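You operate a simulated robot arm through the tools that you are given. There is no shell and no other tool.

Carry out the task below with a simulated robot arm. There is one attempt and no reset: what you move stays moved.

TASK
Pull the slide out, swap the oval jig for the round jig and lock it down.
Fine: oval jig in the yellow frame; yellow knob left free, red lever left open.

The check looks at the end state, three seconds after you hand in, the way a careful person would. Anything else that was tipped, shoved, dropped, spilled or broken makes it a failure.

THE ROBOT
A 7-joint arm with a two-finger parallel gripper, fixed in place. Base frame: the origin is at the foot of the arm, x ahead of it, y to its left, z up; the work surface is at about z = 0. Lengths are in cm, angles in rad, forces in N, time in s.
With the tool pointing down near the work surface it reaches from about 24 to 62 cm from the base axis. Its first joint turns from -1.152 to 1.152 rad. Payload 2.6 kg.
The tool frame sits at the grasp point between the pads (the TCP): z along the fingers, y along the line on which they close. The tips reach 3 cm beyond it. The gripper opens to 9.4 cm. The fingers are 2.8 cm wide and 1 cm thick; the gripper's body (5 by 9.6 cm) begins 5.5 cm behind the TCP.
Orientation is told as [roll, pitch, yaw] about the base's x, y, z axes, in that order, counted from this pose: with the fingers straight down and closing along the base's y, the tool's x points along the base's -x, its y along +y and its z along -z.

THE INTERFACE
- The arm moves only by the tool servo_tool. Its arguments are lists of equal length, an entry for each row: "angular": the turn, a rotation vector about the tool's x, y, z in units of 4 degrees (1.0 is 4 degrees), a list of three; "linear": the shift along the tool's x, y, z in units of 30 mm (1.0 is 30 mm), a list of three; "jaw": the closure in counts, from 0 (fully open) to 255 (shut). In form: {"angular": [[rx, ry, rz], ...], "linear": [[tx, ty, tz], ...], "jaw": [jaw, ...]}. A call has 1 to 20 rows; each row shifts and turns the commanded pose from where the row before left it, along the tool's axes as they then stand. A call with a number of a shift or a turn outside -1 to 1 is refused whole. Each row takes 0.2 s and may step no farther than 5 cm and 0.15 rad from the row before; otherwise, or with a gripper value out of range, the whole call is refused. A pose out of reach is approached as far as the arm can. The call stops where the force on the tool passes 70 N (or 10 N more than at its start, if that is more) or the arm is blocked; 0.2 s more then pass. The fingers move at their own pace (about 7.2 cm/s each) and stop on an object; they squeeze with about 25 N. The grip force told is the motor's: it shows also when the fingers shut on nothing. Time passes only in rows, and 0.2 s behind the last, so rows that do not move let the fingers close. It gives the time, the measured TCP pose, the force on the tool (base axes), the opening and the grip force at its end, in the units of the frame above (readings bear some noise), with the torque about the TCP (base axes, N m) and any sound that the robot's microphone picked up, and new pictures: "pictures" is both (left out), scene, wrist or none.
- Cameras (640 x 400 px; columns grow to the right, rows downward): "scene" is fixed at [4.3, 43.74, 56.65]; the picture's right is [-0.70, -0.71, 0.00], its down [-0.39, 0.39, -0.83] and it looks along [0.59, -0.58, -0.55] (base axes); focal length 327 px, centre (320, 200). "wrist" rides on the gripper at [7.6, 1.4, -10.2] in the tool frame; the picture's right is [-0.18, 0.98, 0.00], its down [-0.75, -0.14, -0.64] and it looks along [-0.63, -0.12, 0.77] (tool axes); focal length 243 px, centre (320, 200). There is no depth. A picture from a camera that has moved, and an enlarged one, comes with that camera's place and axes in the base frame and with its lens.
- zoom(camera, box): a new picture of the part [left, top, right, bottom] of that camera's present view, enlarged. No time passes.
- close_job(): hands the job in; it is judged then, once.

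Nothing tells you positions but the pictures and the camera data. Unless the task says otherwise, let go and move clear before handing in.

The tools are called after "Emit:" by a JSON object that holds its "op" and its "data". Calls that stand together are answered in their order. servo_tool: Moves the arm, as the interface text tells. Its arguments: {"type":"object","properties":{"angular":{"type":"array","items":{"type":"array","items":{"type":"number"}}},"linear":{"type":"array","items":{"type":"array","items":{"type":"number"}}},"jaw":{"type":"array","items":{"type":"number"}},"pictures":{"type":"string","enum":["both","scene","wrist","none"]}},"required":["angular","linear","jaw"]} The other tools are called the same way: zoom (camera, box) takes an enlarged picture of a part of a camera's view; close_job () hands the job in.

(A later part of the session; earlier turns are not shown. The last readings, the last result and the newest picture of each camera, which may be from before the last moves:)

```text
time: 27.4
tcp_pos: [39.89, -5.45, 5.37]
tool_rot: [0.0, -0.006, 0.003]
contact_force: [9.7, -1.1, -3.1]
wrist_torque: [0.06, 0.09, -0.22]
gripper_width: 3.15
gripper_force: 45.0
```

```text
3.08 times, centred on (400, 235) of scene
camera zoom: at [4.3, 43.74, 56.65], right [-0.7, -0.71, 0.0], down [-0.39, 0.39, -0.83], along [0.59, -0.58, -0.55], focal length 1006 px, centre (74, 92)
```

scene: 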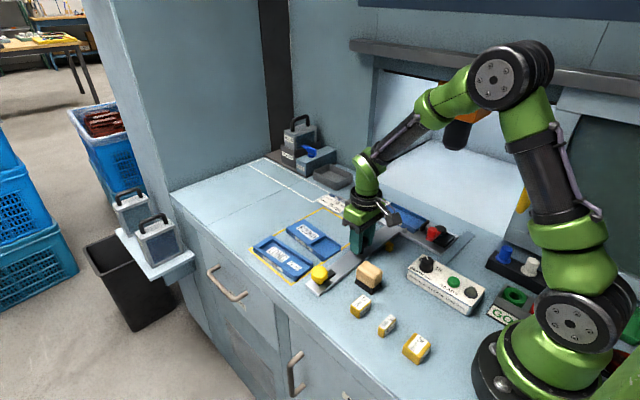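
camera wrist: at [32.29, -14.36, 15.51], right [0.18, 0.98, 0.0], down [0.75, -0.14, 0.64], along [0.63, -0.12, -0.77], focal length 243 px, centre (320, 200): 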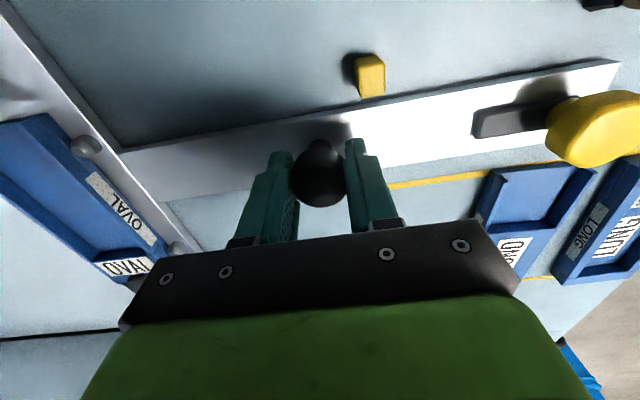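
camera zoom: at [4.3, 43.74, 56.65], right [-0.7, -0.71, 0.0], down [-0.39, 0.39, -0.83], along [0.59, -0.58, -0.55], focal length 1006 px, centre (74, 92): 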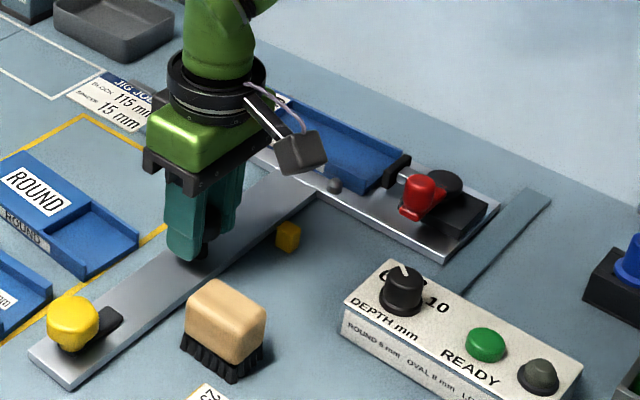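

Emit:
{"op": "servo_tool", "data": {"angular": [[0, 0, 0], [0, 0, 0], [0, 0, 0], [0, 0, 0]], "linear": [[-0.01, 0.1, 0], [0, 0.1, 0], [0, 0.1, 0], [0, 0.1, 0]], "jaw": [255, 255, 255, 255], "pictures": "scene"}}

```text
time: 28.4
tcp_pos: [39.94, -4.4, 5.27]
tool_rot: [-0.001, -0.003, 0.002]
contact_force: [20.8, -1.3, -17.0]
wrist_torque: [-0.06, 0.19, 0.18]
gripper_width: 3.14
gripper_force: 45.6
```

scene: 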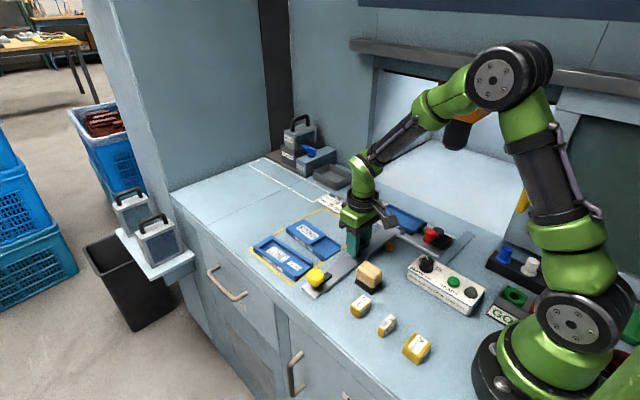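

Emit:
{"op": "servo_tool", "data": {"angular": [[0, 0, 0], [0, 0, 0], [0, 0, 0]], "linear": [[-0.04, 0.1, 0], [0, 0.1, 0], [0, 0.1, 0]], "jaw": [255, 255, 255], "pictures": "both"}}

Emit:
{"op": "zoom", "data": {"camera": "scene", "box": [300, 170, 480, 300]}}

```text
time: 29.2
tcp_pos: [39.96, -3.52, 5.4]
tool_rot: [-0.002, 0.0, -0.003]
contact_force: [10.1, -1.7, -2.8]
wrist_torque: [0.01, 1.07, -0.06]
gripper_width: 3.15
gripper_force: 44.9
camera wrist: at [32.29, -2.13, 15.61], right [0.19, 0.98, 0.0], down [0.75, -0.14, 0.64], along [0.63, -0.12, -0.77], focal length 243 px, centre (320, 200)
```

scene: 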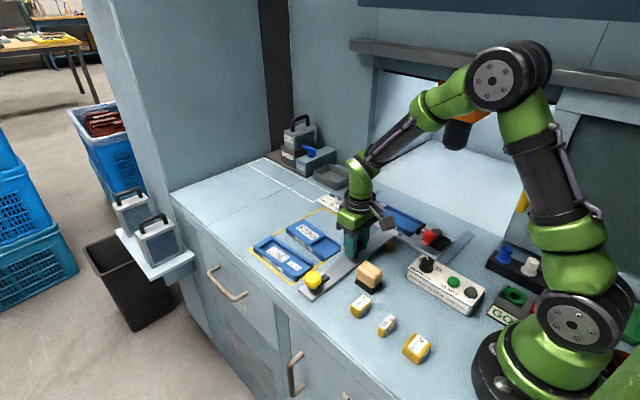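
wrist: 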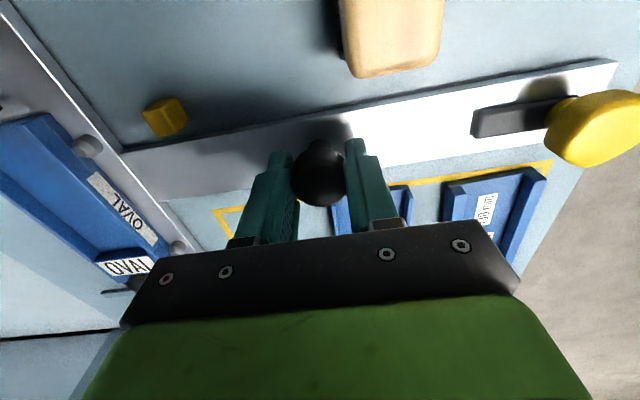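

```text
3.08 times, centred on (390, 235) of scene
camera zoom: at [4.3, 43.74, 56.65], right [-0.7, -0.71, 0.0], down [-0.39, 0.39, -0.83], along [0.59, -0.58, -0.55], focal length 1006 px, centre (105, 92)
```

zoom: 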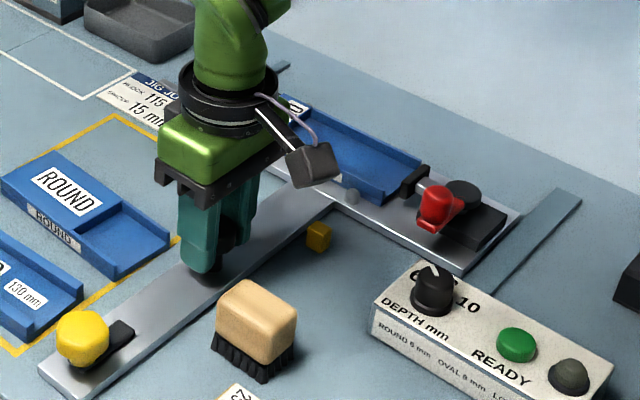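

Emit:
{"op": "servo_tool", "data": {"angular": [[0, 0, 0], [0, 0, 0], [0, 0, 0]], "linear": [[-0.015, 0.08, 0], [0, 0.08, 0], [0, 0.08, 0]], "jaw": [255, 255, 255], "pictures": "scene"}}

Emit:
{"op": "zoom", "data": {"camera": "scene", "box": [390, 210, 480, 280]}}

```text
time: 30.0
tcp_pos: [39.94, -2.78, 5.46]
tool_rot: [0.002, 0.002, -0.002]
contact_force: [-4.8, 1.4, 15.0]
wrist_torque: [0.03, 0.99, -0.12]
gripper_width: 3.15
gripper_force: 44.8
```

scene: 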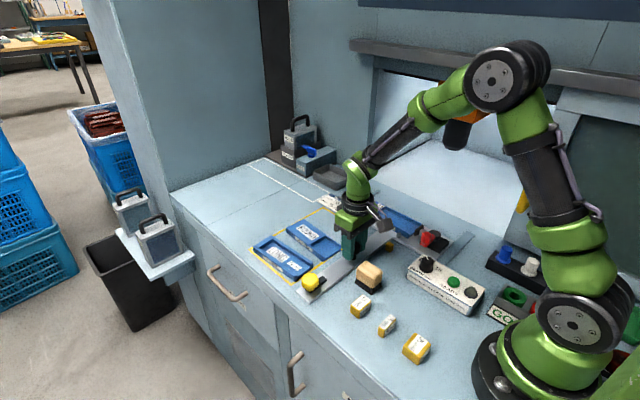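

```text
5.71 times, centred on (435, 245) of scene
camera zoom: at [4.29, 43.75, 56.65], right [-0.7, -0.71, 0.0], down [-0.39, 0.39, -0.83], along [0.59, -0.58, -0.55], focal length 1868 px, centre (-337, -57)
```

zoom: 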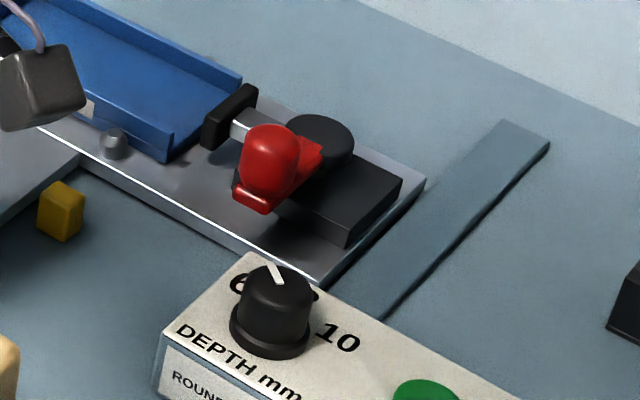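

Emit:
{"op": "servo_tool", "data": {"angular": [[0, 0, 0], [0, 0, 0], [0, 0, 0], [0, 0, 0]], "linear": [[0.01, 0.07, 0], [0, 0.07, 0], [0, 0.07, 0], [0, 0, 0]], "jaw": [255, 255, 255, 255], "pictures": "scene"}}

Emit:
{"op": "zoom", "data": {"camera": "scene", "box": [390, 210, 480, 280]}}

```text
time: 31.0
tcp_pos: [39.9, -2.14, 5.37]
tool_rot: [0.0, -0.002, 0.0]
contact_force: [-5.2, 3.8, 9.9]
wrist_torque: [0.08, 0.68, -0.14]
gripper_width: 3.13
gripper_force: 45.0
```

scene: 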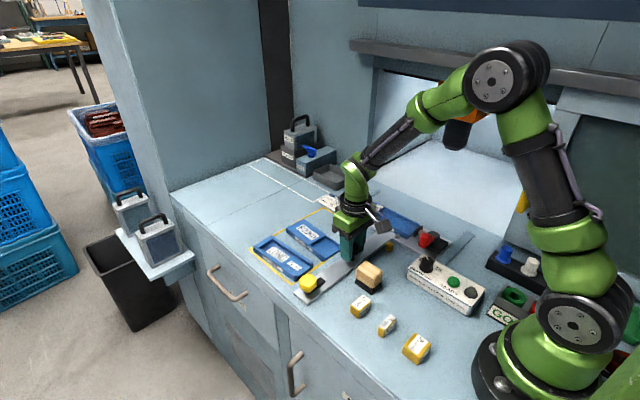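

```text
5.71 times, centred on (435, 245) of scene
camera zoom: at [4.29, 43.74, 56.65], right [-0.7, -0.71, 0.0], down [-0.39, 0.39, -0.83], along [0.59, -0.58, -0.55], focal length 1868 px, centre (-337, -57)
```

zoom: 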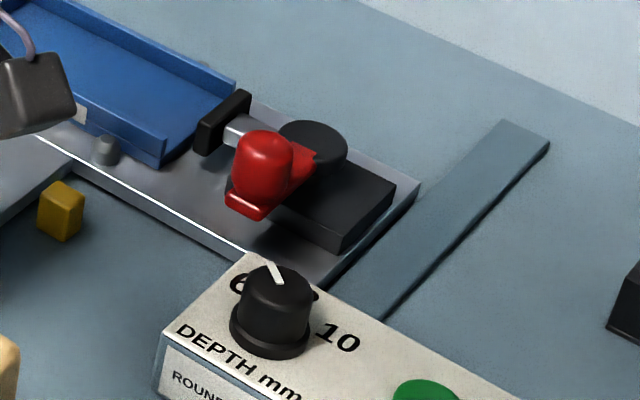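

Emit:
{"op": "servo_tool", "data": {"angular": [[0, 0, 0], [0, 0, 0], [0, 0, 0], [0, 0, 0]], "linear": [[0.01, 0.07, 0], [0, 0.07, 0], [0, 0.07, 0], [0, 0, 0]], "jaw": [255, 255, 255, 255], "pictures": "scene"}}

Emit:
{"op": "zoom", "data": {"camera": "scene", "box": [390, 210, 480, 280]}}

```text
time: 32.0
tcp_pos: [39.93, -1.91, 5.31]
tool_rot: [-0.008, -0.002, -0.003]
contact_force: [1.1, -27.9, -2.8]
wrist_torque: [-0.47, 0.17, 0.3]
gripper_width: 3.16
gripper_force: 45.2
```

scene: 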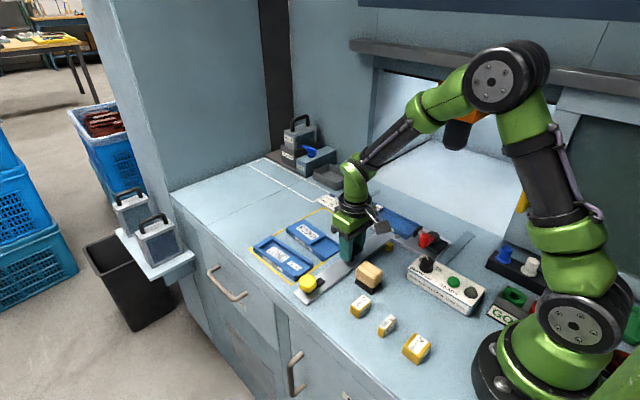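

```text
5.71 times, centred on (435, 245) of scene
camera zoom: at [4.3, 43.74, 56.65], right [-0.7, -0.71, 0.0], down [-0.39, 0.39, -0.83], along [0.59, -0.58, -0.55], focal length 1868 px, centre (-337, -57)
```

zoom: 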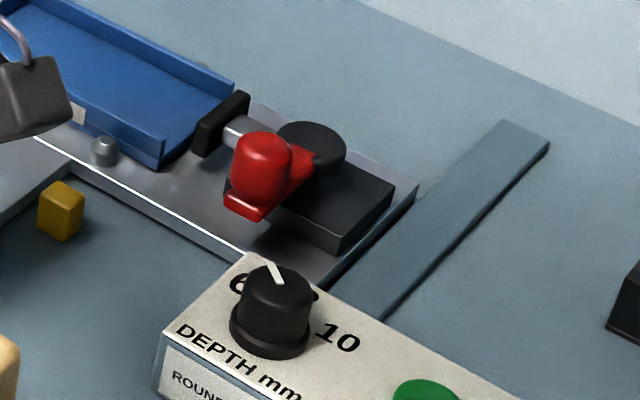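

The slide hit its end stop about 26 cm out; the control box is untouched. I'll let go of the handle, lift, and move over the carriage to inspect the jig and its clamp.

Emit:
{"op": "servo_tool", "data": {"angular": [[0, 0, 0], [0, 0, 0], [0, 0, 0], [0, 0, 0], [0, 0, 0], [0, 0, 0], [0, 0, 0], [0, 0, 0], [0, 0, 0], [0, 0, 0], [0, 0, 0], [0, 0, 0], [0, 0, 0], [0, 0, 0], [0, 0, 0], [0, 0, 0], [0, 0, 0]], "linear": [[0, -0.07, 0], [0, 0, 0], [0, 0, 0], [0, 0, -0.5], [0, 0, -1], [0, 0, -1], [0, 0, -1], [0, 0, -1], [0, 0, -0.5], [-0.1, -0.75, 0], [-0.1, -0.75, 0], [-0.1, -0.75, 0], [-0.1, -0.75, 0], [-0.1, -0.75, 0], [-0.1, -0.75, 0], [-0.1, -0.75, 0], [-0.1, -0.75, 0]], "jaw": [255, 92, 92, 92, 92, 92, 60, 30, 0, 0, 0, 0, 0, 0, 0, 0, 0], "pictures": "both"}}

```text
time: 35.6
tcp_pos: [42.4, -19.79, 20.24]
tool_rot: [0.0, 0.001, 0.0]
contact_force: [0.3, 1.2, 0.7]
wrist_torque: [0.0, -0.02, -0.01]
gripper_width: 9.38
gripper_force: 0.0
camera wrist: at [34.69, -18.46, 30.54], right [0.18, 0.98, 0.0], down [0.75, -0.14, 0.64], along [0.63, -0.12, -0.77], focal length 243 px, centre (320, 200)
```

scene: 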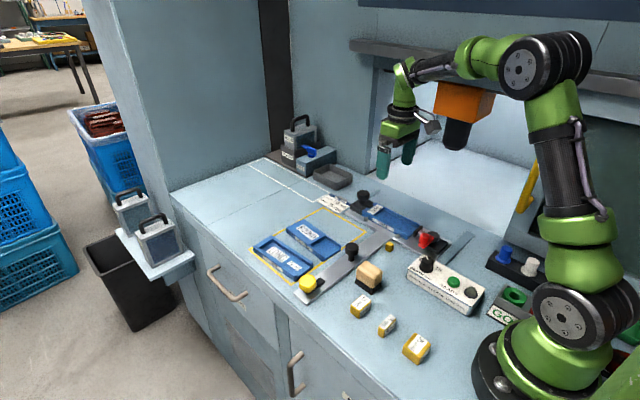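
wrist: 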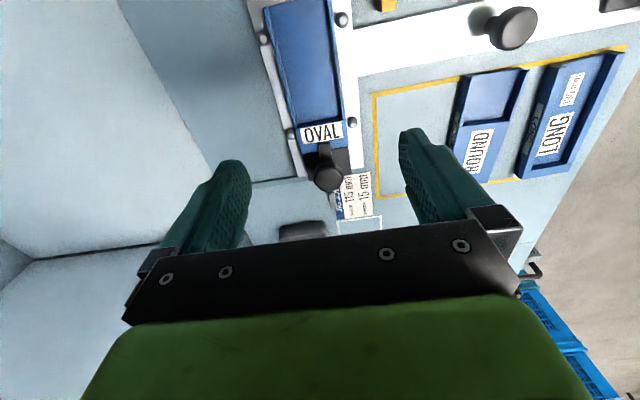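

Emit:
{"op": "zoom", "data": {"camera": "wrist", "box": [230, 0, 430, 230]}}

Emit:
{"op": "zoom", "data": {"camera": "wrist", "box": [360, 20, 640, 220]}}

Emit:
{"op": "zoom", "data": {"camera": "scene", "box": [330, 180, 470, 270]}}

Emit:
{"op": "zoom", "data": {"camera": "scene", "box": [240, 195, 390, 305]}}

```text
1.74 times, centred on (330, 115) of wrist
camera zoom: at [34.69, -18.46, 30.54], right [0.18, 0.98, 0.0], down [0.75, -0.14, 0.64], along [0.63, -0.12, -0.77], focal length 422 px, centre (303, 348)
```

zoom: 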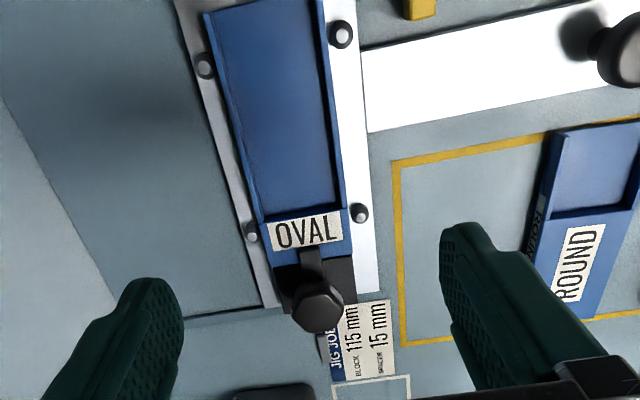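

```text
2.00 times, centred on (500, 120) of wrist
camera zoom: at [34.69, -18.46, 30.54], right [0.18, 0.98, 0.0], down [0.75, -0.14, 0.64], along [0.63, -0.12, -0.77], focal length 485 px, centre (-40, 360)
```

zoom: 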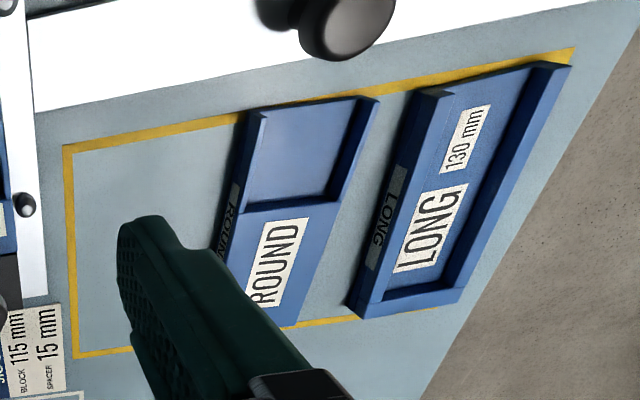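

```text
4.44 times, centred on (400, 225) of scene
camera zoom: at [4.29, 43.75, 56.65], right [-0.7, -0.71, 0.0], down [-0.39, 0.39, -0.83], along [0.59, -0.58, -0.55], focal length 1452 px, centre (-36, 89)
```

zoom: 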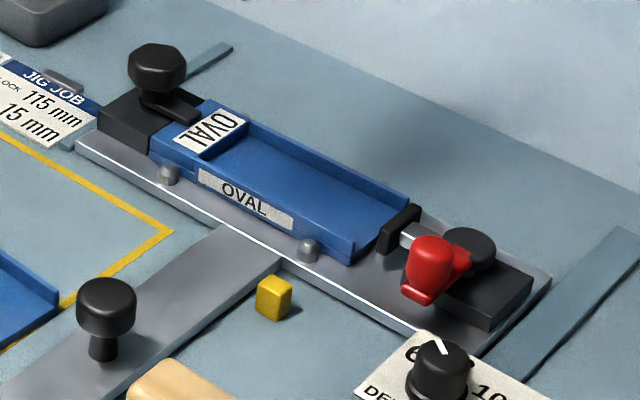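

```text
3.64 times, centred on (315, 250) of scene
camera zoom: at [4.29, 43.75, 56.65], right [-0.7, -0.71, 0.0], down [-0.39, 0.39, -0.83], along [0.59, -0.58, -0.55], focal length 1188 px, centre (338, 18)
```

zoom: 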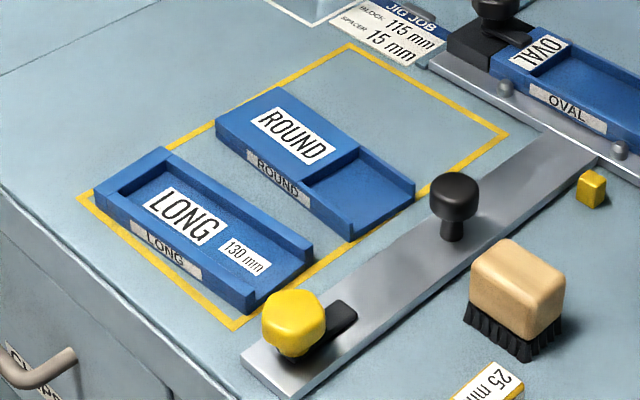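

The carriage is out: OVAL jig around (42, -20.4), its clamp knob near (51.2, -20.3) with the top at z ≈ 6.9 and the tab lying over the jig end. I'll move above that knob for a closer look.

Emit:
{"op": "servo_tool", "data": {"angular": [[0, 0, 0], [0, 0, 0], [0, 0, 0], [0, 0, 0], [0, 0, 0]], "linear": [[-0.73, -0.042, 0.5], [-0.73, -0.042, 0.5], [-0.73, -0.042, 0.5], [-0.73, -0.042, 0.5], [0, 0, 0]], "jaw": [92, 92, 92, 92, 92], "pictures": "both"}}

Emit:
{"op": "zoom", "data": {"camera": "wrist", "box": [220, 50, 420, 250]}}

Emit:
{"op": "zoom", "data": {"camera": "wrist", "box": [220, 0, 420, 120]}}

```text
time: 36.8
tcp_pos: [51.09, -20.28, 14.42]
tool_rot: [0.001, -0.001, 0.0]
contact_force: [-0.3, 0.3, 0.5]
wrist_torque: [-0.03, -0.05, -0.04]
gripper_width: 6.02
gripper_force: 0.1
camera wrist: at [43.51, -18.93, 24.59], right [0.18, 0.98, 0.0], down [0.75, -0.14, 0.64], along [0.63, -0.12, -0.77], focal length 243 px, centre (320, 200)
```

scene: 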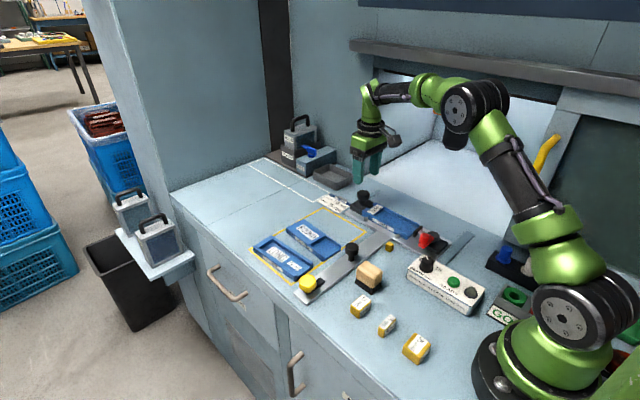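
wrist: 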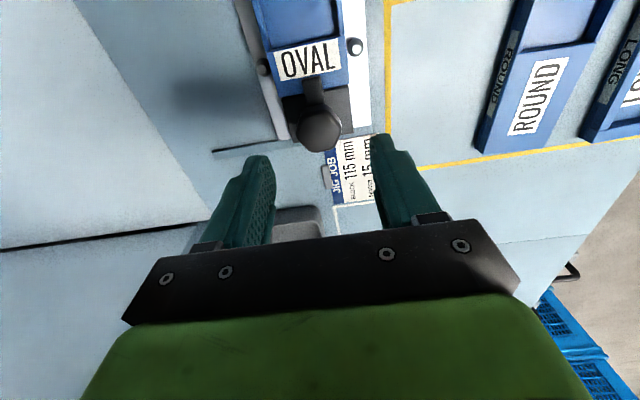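

```text
2.00 times, centred on (320, 150) of wrist
camera zoom: at [43.51, -18.93, 24.59], right [0.18, 0.98, 0.0], down [0.75, -0.14, 0.64], along [0.63, -0.12, -0.77], focal length 485 px, centre (320, 300)
```

zoom: 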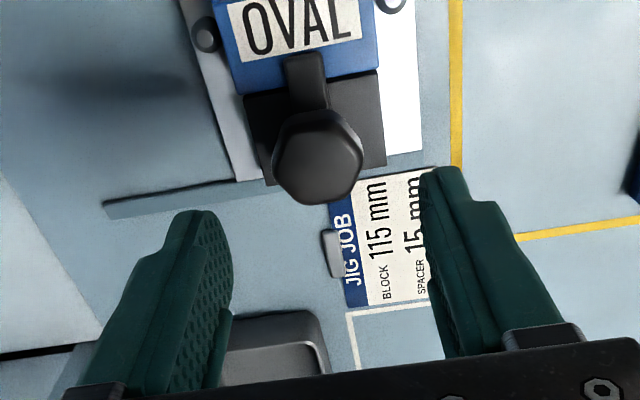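

```text
3.20 times, centred on (320, 60) of wrist
camera zoom: at [43.51, -18.93, 24.59], right [0.18, 0.98, 0.0], down [0.75, -0.14, 0.64], along [0.63, -0.12, -0.77], focal length 776 px, centre (320, 648)
```

zoom: 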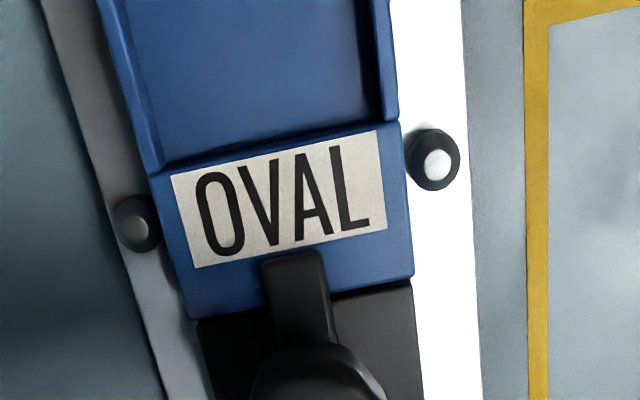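

Emit:
{"op": "servo_tool", "data": {"angular": [[0, 0, 0], [0, 0, 0], [0, 0, 0], [0, 0, 0], [0, 0, 0]], "linear": [[-0.18, 0, 0.5], [0, 0, 0.5], [0, 0, 0.5], [0, 0, 0.5], [0, 0, 0]], "jaw": [92, 92, 92, 92, 92], "pictures": "both"}}

Emit:
{"op": "zoom", "data": {"camera": "wrist", "box": [220, 50, 420, 250]}}

Emit:
{"op": "zoom", "data": {"camera": "scene", "box": [330, 150, 420, 220]}}

```text
time: 38.0
tcp_pos: [51.58, -20.15, 8.39]
tool_rot: [0.0, 0.0, 0.0]
contact_force: [-0.5, -0.3, 0.4]
wrist_torque: [-0.01, 0.01, -0.01]
gripper_width: 6.03
gripper_force: 0.0
camera wrist: at [43.93, -18.82, 18.57], right [0.18, 0.98, 0.0], down [0.75, -0.14, 0.64], along [0.63, -0.12, -0.77], focal length 243 px, centre (320, 200)
```

scene: 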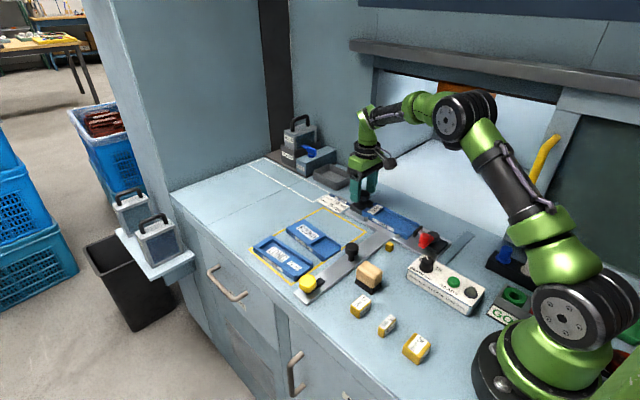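
wrist: 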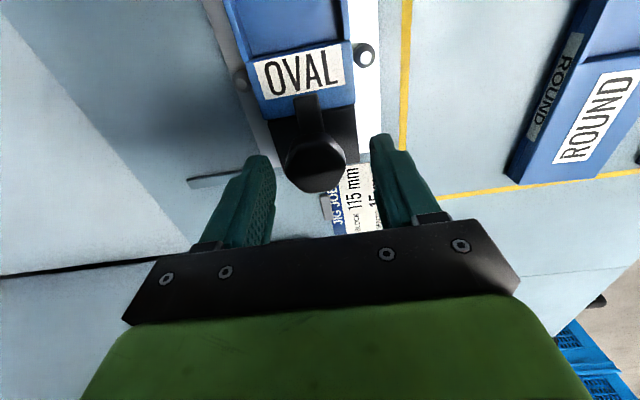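

```text
2.00 times, centred on (320, 150) of wrist
camera zoom: at [43.93, -18.82, 18.57], right [0.18, 0.98, 0.0], down [0.75, -0.14, 0.64], along [0.63, -0.12, -0.77], focal length 485 px, centre (320, 300)
```

zoom: 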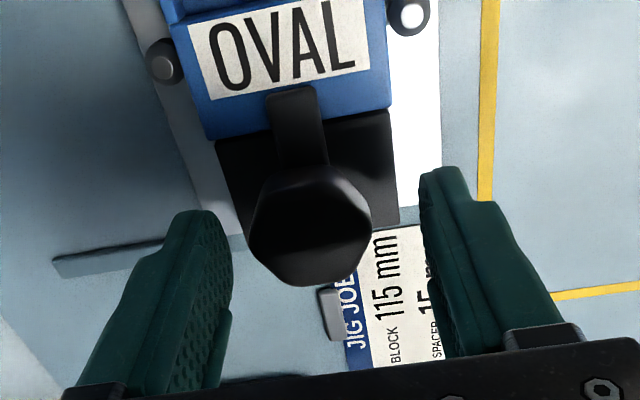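

```text
5.71 times, centred on (375, 185) of scene
camera zoom: at [4.3, 43.74, 56.65], right [-0.7, -0.71, 0.0], down [-0.39, 0.39, -0.83], along [0.59, -0.58, -0.55], focal length 1868 px, centre (6, 286)
```

zoom: 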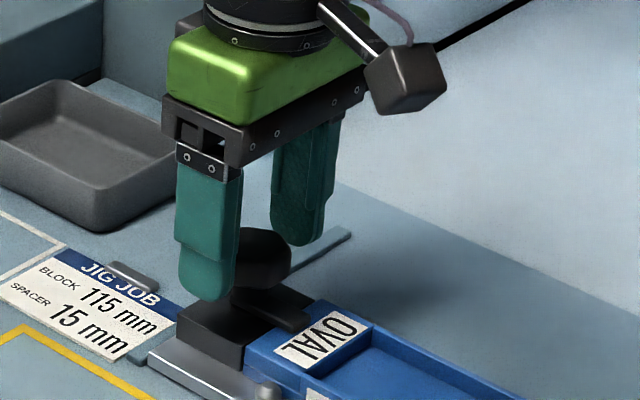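

Emit:
{"op": "servo_tool", "data": {"angular": [[0, 0, 0], [0, 0, 0], [0, 0, 0], [0, 0, 0], [0, 0, 0]], "linear": [[-0.067, -0.085, 0], [0, 0, 0.33], [0, 0, 0], [0, 0, 0], [0, 0, 0]], "jaw": [92, 92, 255, 255, 255], "pictures": "both"}}

Emit:
{"op": "zoom", "data": {"camera": "wrist", "box": [220, 50, 420, 250]}}

Emit:
{"op": "zoom", "data": {"camera": "scene", "box": [330, 150, 420, 220]}}

```text
time: 39.2
tcp_pos: [51.77, -20.48, 7.38]
tool_rot: [-0.001, 0.0, 0.0]
contact_force: [-0.2, -0.9, 0.2]
wrist_torque: [-0.03, -0.17, 0.0]
gripper_width: 3.73
gripper_force: 45.1
camera wrist: at [44.11, -19.15, 17.6], right [0.18, 0.98, 0.0], down [0.75, -0.14, 0.64], along [0.63, -0.12, -0.77], focal length 243 px, centre (320, 200)
```

scene: 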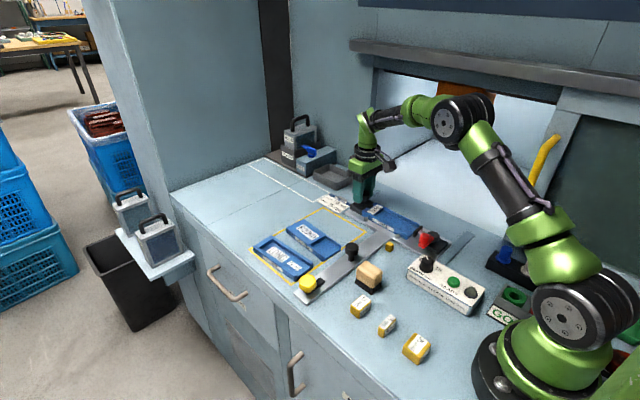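
wrist: 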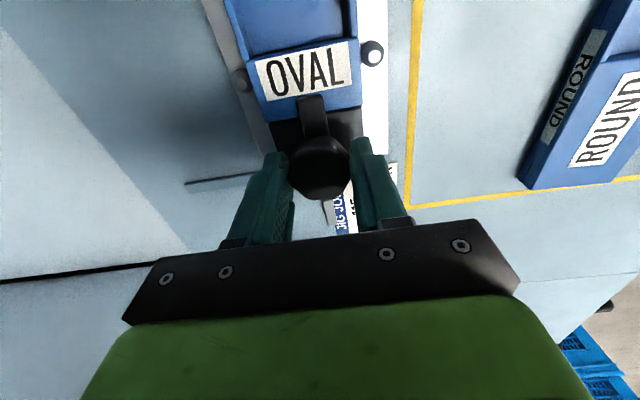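

```text
2.00 times, centred on (320, 150) of wrist
camera zoom: at [44.11, -19.15, 17.6], right [0.18, 0.98, 0.0], down [0.75, -0.14, 0.64], along [0.63, -0.12, -0.77], focal length 485 px, centre (320, 300)
```

zoom: 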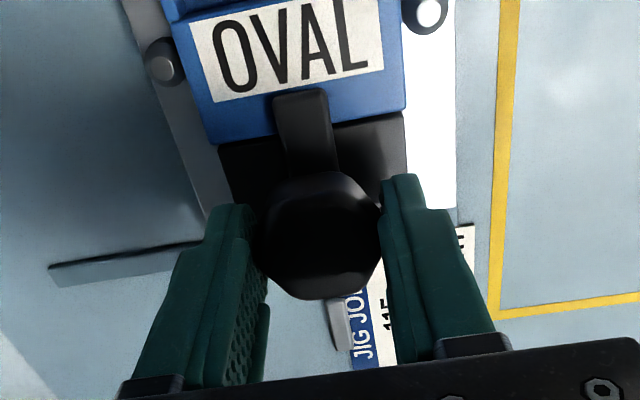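

```text
5.71 times, centred on (375, 185) of scene
camera zoom: at [4.3, 43.74, 56.65], right [-0.7, -0.71, 0.0], down [-0.39, 0.39, -0.83], along [0.59, -0.58, -0.55], focal length 1868 px, centre (6, 286)
```

zoom: 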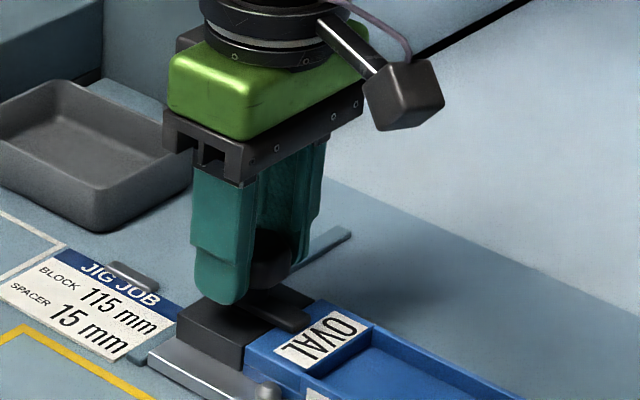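

The grip is centred on the clamp knob with almost no side force. I'll try turning it counter-clockwise and watch the torque.

Emit:
{"op": "servo_tool", "data": {"angular": [[0, 0, -1], [0, 0, -1], [0, 0, -1]], "linear": [[0, 0, 0], [0, 0, 0], [0, 0, 0]], "jaw": [255, 255, 255], "pictures": "wrist"}}

Emit:
{"op": "zoom", "data": {"camera": "wrist", "box": [220, 30, 420, 250]}}

```text
time: 40.0
tcp_pos: [51.8, -20.5, 7.29]
tool_rot: [0.002, 0.002, 0.211]
contact_force: [-6.1, -0.2, -0.4]
wrist_torque: [0.22, -0.02, -0.02]
gripper_width: 3.74
gripper_force: 44.8
camera wrist: at [44.0, -20.79, 17.62], right [-0.03, 1.0, 0.0], down [0.77, 0.02, 0.64], along [0.64, 0.02, -0.77], focal length 243 px, centre (320, 200)
```

wrist: 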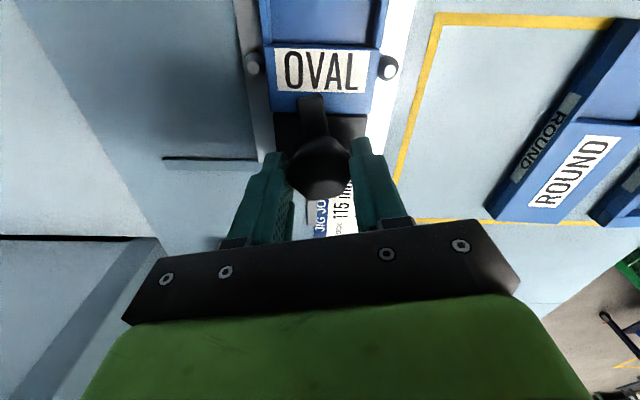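

```text
1.82 times, centred on (320, 140) of wrist
camera zoom: at [44.0, -20.79, 17.62], right [-0.03, 1.0, 0.0], down [0.77, 0.02, 0.64], along [0.64, 0.02, -0.77], focal length 441 px, centre (320, 309)
```

zoom: 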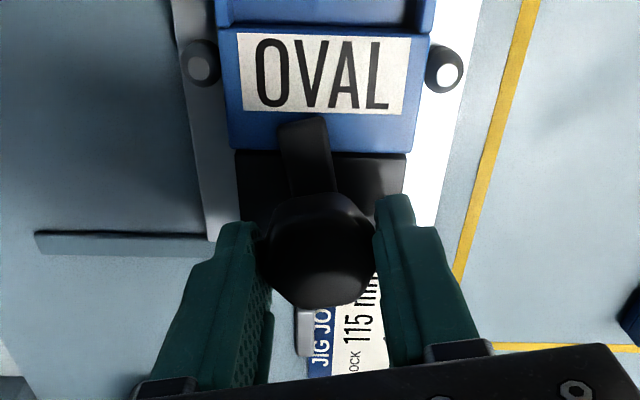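

Emit:
{"op": "servo_tool", "data": {"angular": [[0, 0, -1], [0, 0, -1], [0, 0, -1], [0, 0, -1], [0, 0, -1], [0, 0, -1]], "linear": [[0, 0, 0], [0, 0, 0], [0, 0, 0], [0, 0, 0], [0, 0, 0], [0, 0, 0]], "jaw": [255, 255, 255, 255, 255, 255], "pictures": "none"}}

```text
time: 41.4
tcp_pos: [51.75, -20.51, 7.45]
tool_rot: [0.001, 0.001, 0.629]
contact_force: [-14.6, -0.5, 1.4]
wrist_torque: [-0.55, 0.84, -0.01]
gripper_width: 3.76
gripper_force: 44.2
```

Emit:
{"op": "servo_tool", "data": {"angular": [[0, 0, -1], [0, 0, -1], [0, 0, -1], [0, 0, -1], [0, 0, -1]], "linear": [[0.022, 0.016, 0], [0, 0, 0], [0, 0, 0], [0, 0, 0], [0, 0, 0]], "jaw": [255, 255, 255, 255, 255], "pictures": "wrist"}}

```text
time: 42.6
tcp_pos: [51.69, -20.4, 7.43]
tool_rot: [-0.003, -0.002, 0.982]
contact_force: [9.1, -5.1, -9.5]
wrist_torque: [-0.2, 0.02, 0.03]
gripper_width: 3.75
gripper_force: 45.2
camera wrist: at [46.25, -26.06, 17.6], right [-0.71, 0.7, 0.0], down [0.53, 0.55, 0.64], along [0.45, 0.46, -0.77], focal length 243 px, centre (320, 200)
```

wrist: 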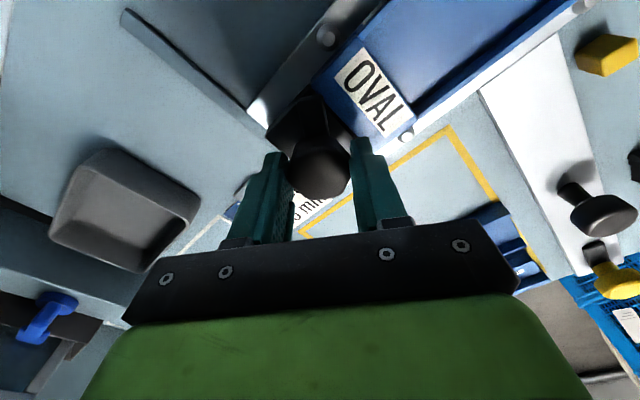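

Good progress, with the tab past 55°. Continuing toward 90°.

Emit:
{"op": "servo_tool", "data": {"angular": [[0, 0, -1], [0, 0, -1], [0, 0, -1], [0, 0, -1]], "linear": [[-0.005, -0.01, 0], [0, 0, 0], [0, 0, 0], [0, 0, 0]], "jaw": [255, 255, 255, 255], "pictures": "none"}}

Emit:
{"op": "servo_tool", "data": {"angular": [[0, 0, -1], [0, 0, -1], [0, 0, -1], [0, 0, -1]], "linear": [[0, 0, 0], [0, 0, 0], [0, 0, 0], [0, 0, 0]], "jaw": [255, 255, 255, 255], "pictures": "wrist"}}

Emit:
{"op": "zoom", "data": {"camera": "wrist", "box": [220, 30, 420, 250]}}

```text
time: 43.6
tcp_pos: [51.82, -20.36, 7.27]
tool_rot: [0.0, -0.001, 1.259]
contact_force: [3.5, -1.4, -7.6]
wrist_torque: [-0.02, -0.1, -0.02]
gripper_width: 3.73
gripper_force: 45.2
```

```text
time: 44.6
tcp_pos: [51.7, -20.41, 7.33]
tool_rot: [0.002, -0.001, 1.537]
contact_force: [-4.5, 0.1, -2.0]
wrist_torque: [0.37, 0.08, -0.01]
gripper_width: 3.74
gripper_force: 45.1
camera wrist: at [50.0, -28.12, 17.62], right [-0.98, 0.22, 0.0], down [0.17, 0.75, 0.64], along [0.14, 0.63, -0.77], focal length 243 px, centre (320, 200)
```

wrist: 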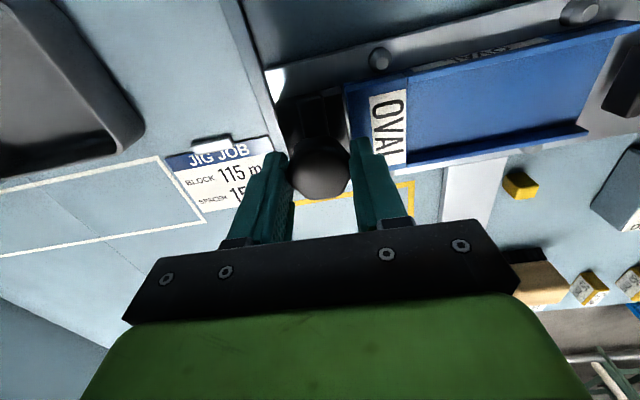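

```text
1.82 times, centred on (320, 140) of wrist
camera zoom: at [50.0, -28.12, 17.62], right [-0.98, 0.22, 0.0], down [0.17, 0.75, 0.64], along [0.14, 0.63, -0.77], focal length 441 px, centre (320, 309)
```

zoom: 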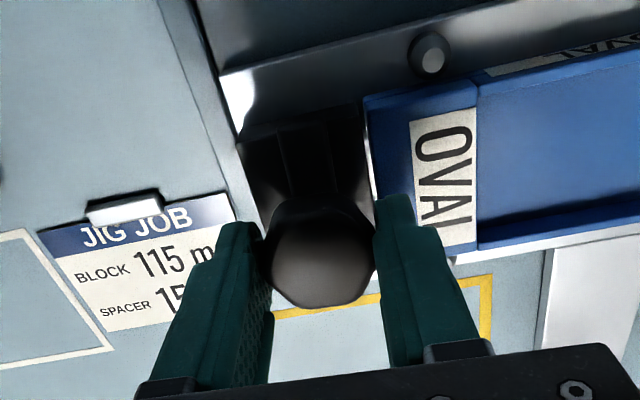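

The tab now points to -y, fully off the jig. I'll release the knob, lift straight up, and turn back to yaw 0 to grip the OVAL jig.

Emit:
{"op": "servo_tool", "data": {"angular": [[0, 0, -0.7], [0, 0, 0], [0, 0, 0], [0, 0, 0], [0, 0, 0], [0, 0, 0], [0, 0, 1], [0, 0, 1], [0, 0, 1], [0, 0, 1], [0, 0, 1], [0, 0, 1], [0, 0, 1], [0, 0, 1], [0, 0, 1], [0, 0, 1], [0, 0, 1], [0, 0, 1], [0, 0, 1], [0, 0, 1]], "linear": [[0, 0, 0], [0, 0, 0], [0, 0, 0], [0, 0, -0.5], [0, 0, -1], [0, 0, -1], [0, 0, 0], [0, 0, 0], [0, 0, 0], [0, 0, 0], [0, 0, 0], [0, 0, 0], [0, 0, 0], [0, 0, 0], [0, 0, 0], [0, 0, 0], [0, 0, 0], [0, 0, 0], [0, 0, 0], [0, 0, 0]], "jaw": [255, 120, 120, 120, 120, 120, 120, 100, 60, 30, 10, 10, 10, 10, 10, 10, 10, 10, 10, 10], "pictures": "none"}}

Emit:
{"op": "servo_tool", "data": {"angular": [[0, 0, 1], [0, 0, 1], [0, 0, 1], [0, 0, 1], [0, 0, 1], [0, 0, 1], [0, 0, 1], [0, 0, 1], [0, 0, 0.7], [0, 0, 0], [0, 0, 0], [0, 0, 0], [0, 0, 0]], "linear": [[0, 0, 0], [0, 0, 0], [0, 0, 0], [0, 0, 0], [0, 0, 0], [0, 0, 0], [0, 0, 0], [0, 0, 0], [0, 0, 0], [0.8, 0, 0], [0.8, 0, 0], [0.8, 0, 0], [0.8, 0, 0]], "jaw": [10, 10, 10, 10, 10, 10, 10, 10, 10, 10, 10, 10, 10], "pictures": "both"}}

```text
time: 48.8
tcp_pos: [51.67, -20.44, 14.82]
tool_rot: [-0.001, 0.001, 0.606]
contact_force: [-0.3, 0.4, -1.0]
wrist_torque: [0.03, 0.01, 0.01]
gripper_width: 9.03
gripper_force: 0.1
```

```text
time: 51.6
tcp_pos: [42.26, -20.55, 14.81]
tool_rot: [0.001, 0.001, -0.001]
contact_force: [-0.5, -0.7, -0.6]
wrist_torque: [0.0, -0.01, -0.01]
gripper_width: 9.03
gripper_force: 0.0
camera wrist: at [34.62, -19.21, 25.07], right [0.18, 0.98, 0.0], down [0.75, -0.14, 0.64], along [0.63, -0.12, -0.77], focal length 243 px, centre (320, 200)
```

scene: 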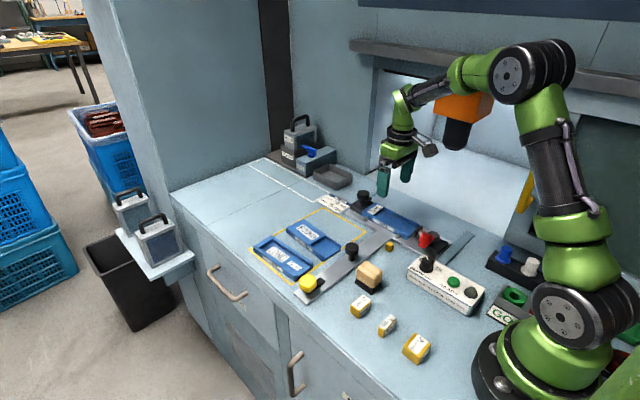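
wrist: 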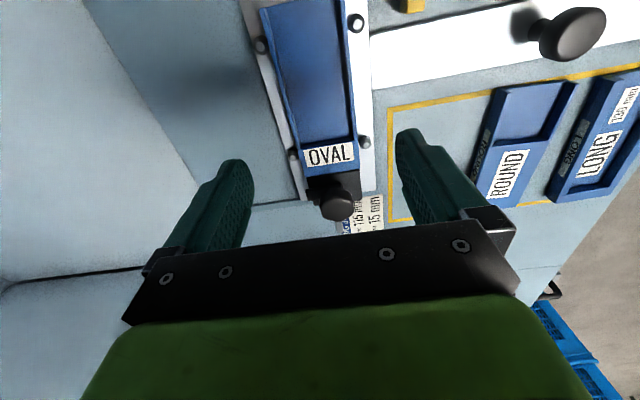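

Emit:
{"op": "zoom", "data": {"camera": "scene", "box": [340, 180, 460, 260]}}

Emit:
{"op": "zoom", "data": {"camera": "scene", "box": [400, 210, 450, 250]}}

Emit:
{"op": "zoom", "data": {"camera": "wrist", "box": [230, 0, 400, 230]}}

```text
5.00 times, centred on (400, 220) of scene
camera zoom: at [4.3, 43.74, 56.65], right [-0.7, -0.71, 0.0], down [-0.39, 0.39, -0.83], along [0.59, -0.58, -0.55], focal length 1634 px, centre (-80, 100)
```

zoom: 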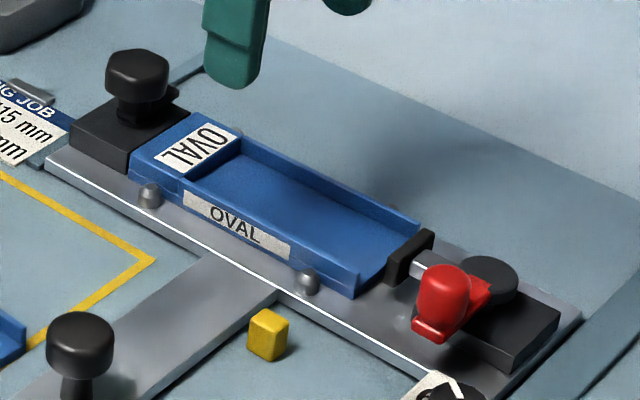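

```text
10.00 times, centred on (425, 230) of scene
camera zoom: at [4.3, 43.74, 56.65], right [-0.7, -0.71, 0.0], down [-0.39, 0.39, -0.83], along [0.59, -0.58, -0.55], focal length 3268 px, centre (-730, -100)
```

zoom: 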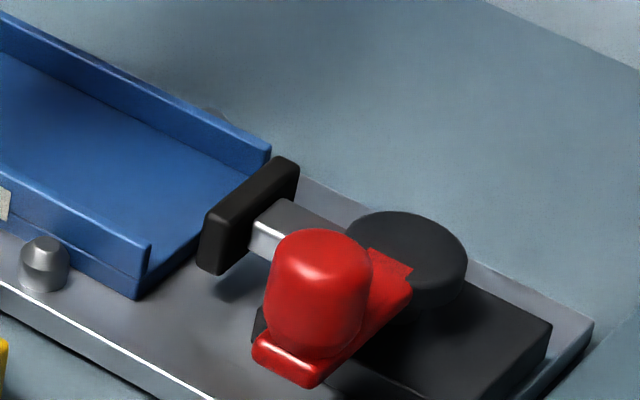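

```text
1.74 times, centred on (315, 115) of wrist
camera zoom: at [34.62, -19.21, 25.07], right [0.18, 0.98, 0.0], down [0.75, -0.14, 0.64], along [0.63, -0.12, -0.77], focal length 422 px, centre (329, 348)
```

zoom: 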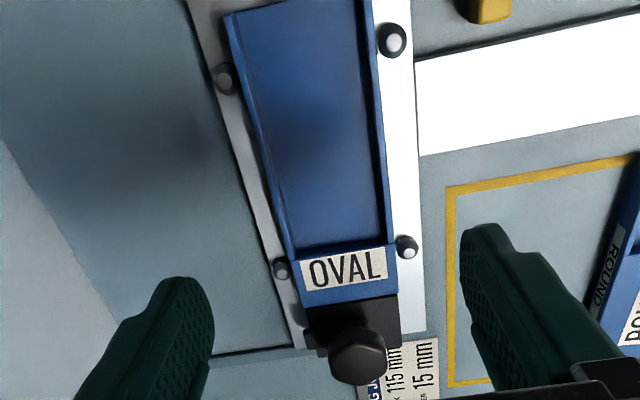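

Emit:
{"op": "servo_tool", "data": {"angular": [[0, 0, 0], [0, 0, 0], [0, 0, 0], [0, 0, 0], [0, 0, 0]], "linear": [[0.6, 0, -0.4], [0.6, 0, -0.4], [0.6, 0, -0.4], [0.6, 0, -0.4], [0, 0, 0]], "jaw": [10, 10, 10, 10, 10], "pictures": "wrist"}}

Emit:
{"op": "zoom", "data": {"camera": "wrist", "box": [240, 20, 420, 220]}}

```text
time: 52.8
tcp_pos: [34.96, -20.48, 19.73]
tool_rot: [0.0, 0.0, 0.0]
contact_force: [-0.1, -0.6, 0.1]
wrist_torque: [0.01, 0.01, 0.04]
gripper_width: 9.03
gripper_force: 0.2
camera wrist: at [27.29, -19.12, 29.97], right [0.18, 0.98, 0.0], down [0.75, -0.14, 0.64], along [0.63, -0.12, -0.77], focal length 243 px, centre (320, 200)
```

wrist: 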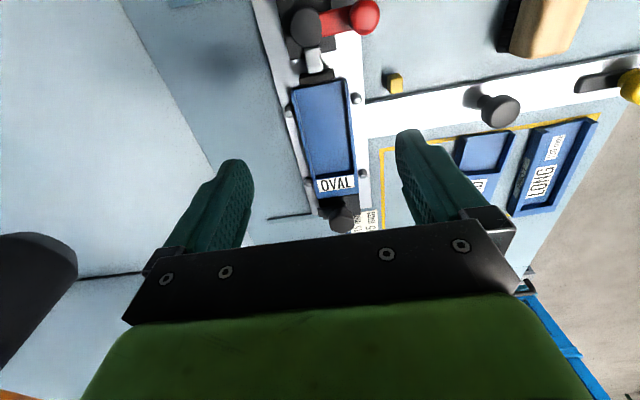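

```text
2.00 times, centred on (330, 120) of wrist
camera zoom: at [27.29, -19.12, 29.97], right [0.18, 0.98, 0.0], down [0.75, -0.14, 0.64], along [0.63, -0.12, -0.77], focal length 485 px, centre (300, 360)
```

zoom: 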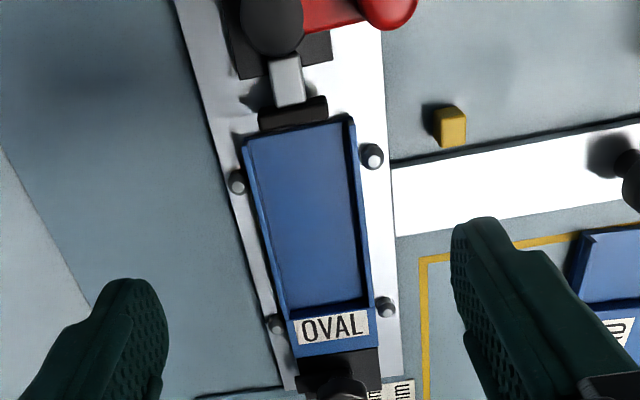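

The clamp pad is clear of the jig's end and nothing overlaps it from above. The jig spans about x 34.7–49.2 and is centred at y ≈ -20.5. I'll go down over its middle, between the pins.

Emit:
{"op": "servo_tool", "data": {"angular": [[0, 0, 0], [0, 0, 0], [0, 0, 0], [0, 0, 0], [0, 0, 0], [0, 0, 0], [0, 0, 0], [0, 0, 0], [0, 0, 0]], "linear": [[-0.63, 0, 0.6], [-0.63, 0, 0.6], [-0.63, 0, 0.6], [-0.63, 0, 0.6], [0, 0, 0.6], [0, 0, 0.6], [0, 0, 0.6], [0, 0, 0.5], [0, 0, 0.1]], "jaw": [10, 10, 10, 10, 10, 10, 10, 10, 10], "pictures": "both"}}

Emit:
{"op": "zoom", "data": {"camera": "scene", "box": [340, 180, 460, 260]}}

Emit:
{"op": "zoom", "data": {"camera": "wrist", "box": [220, 40, 440, 250]}}

```text
time: 54.8
tcp_pos: [42.37, -20.51, 5.32]
tool_rot: [0.0, 0.0, -0.001]
contact_force: [-0.6, 0.2, 0.1]
wrist_torque: [-0.01, 0.0, 0.0]
gripper_width: 9.03
gripper_force: 0.0
camera wrist: at [34.8, -19.14, 15.48], right [0.18, 0.98, 0.0], down [0.75, -0.14, 0.64], along [0.63, -0.12, -0.77], focal length 243 px, centre (320, 200)
```

scene: 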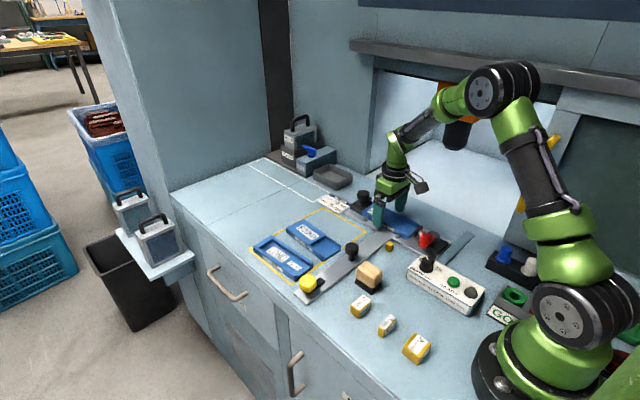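
wrist: 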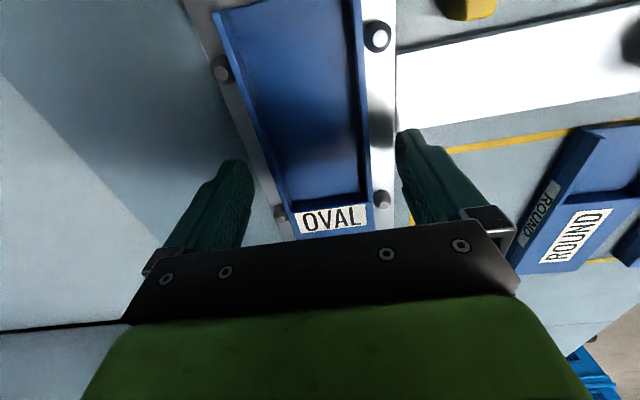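

```text
5.00 times, centred on (400, 220) of scene
camera zoom: at [4.3, 43.74, 56.65], right [-0.7, -0.71, 0.0], down [-0.39, 0.39, -0.83], along [0.59, -0.58, -0.55], focal length 1634 px, centre (-80, 100)
```

zoom: 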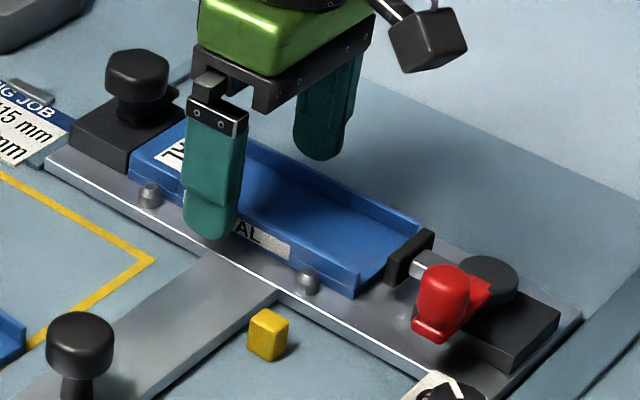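

```text
1.90 times, centred on (330, 145) of wrist
camera zoom: at [34.8, -19.14, 15.48], right [0.18, 0.98, 0.0], down [0.75, -0.14, 0.64], along [0.63, -0.12, -0.77], focal length 462 px, centre (301, 305)
```

zoom: 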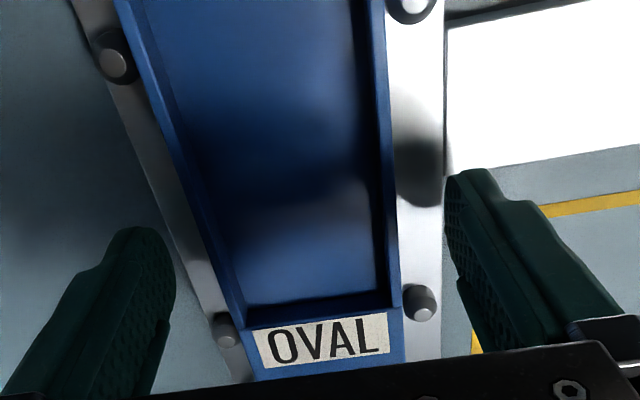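

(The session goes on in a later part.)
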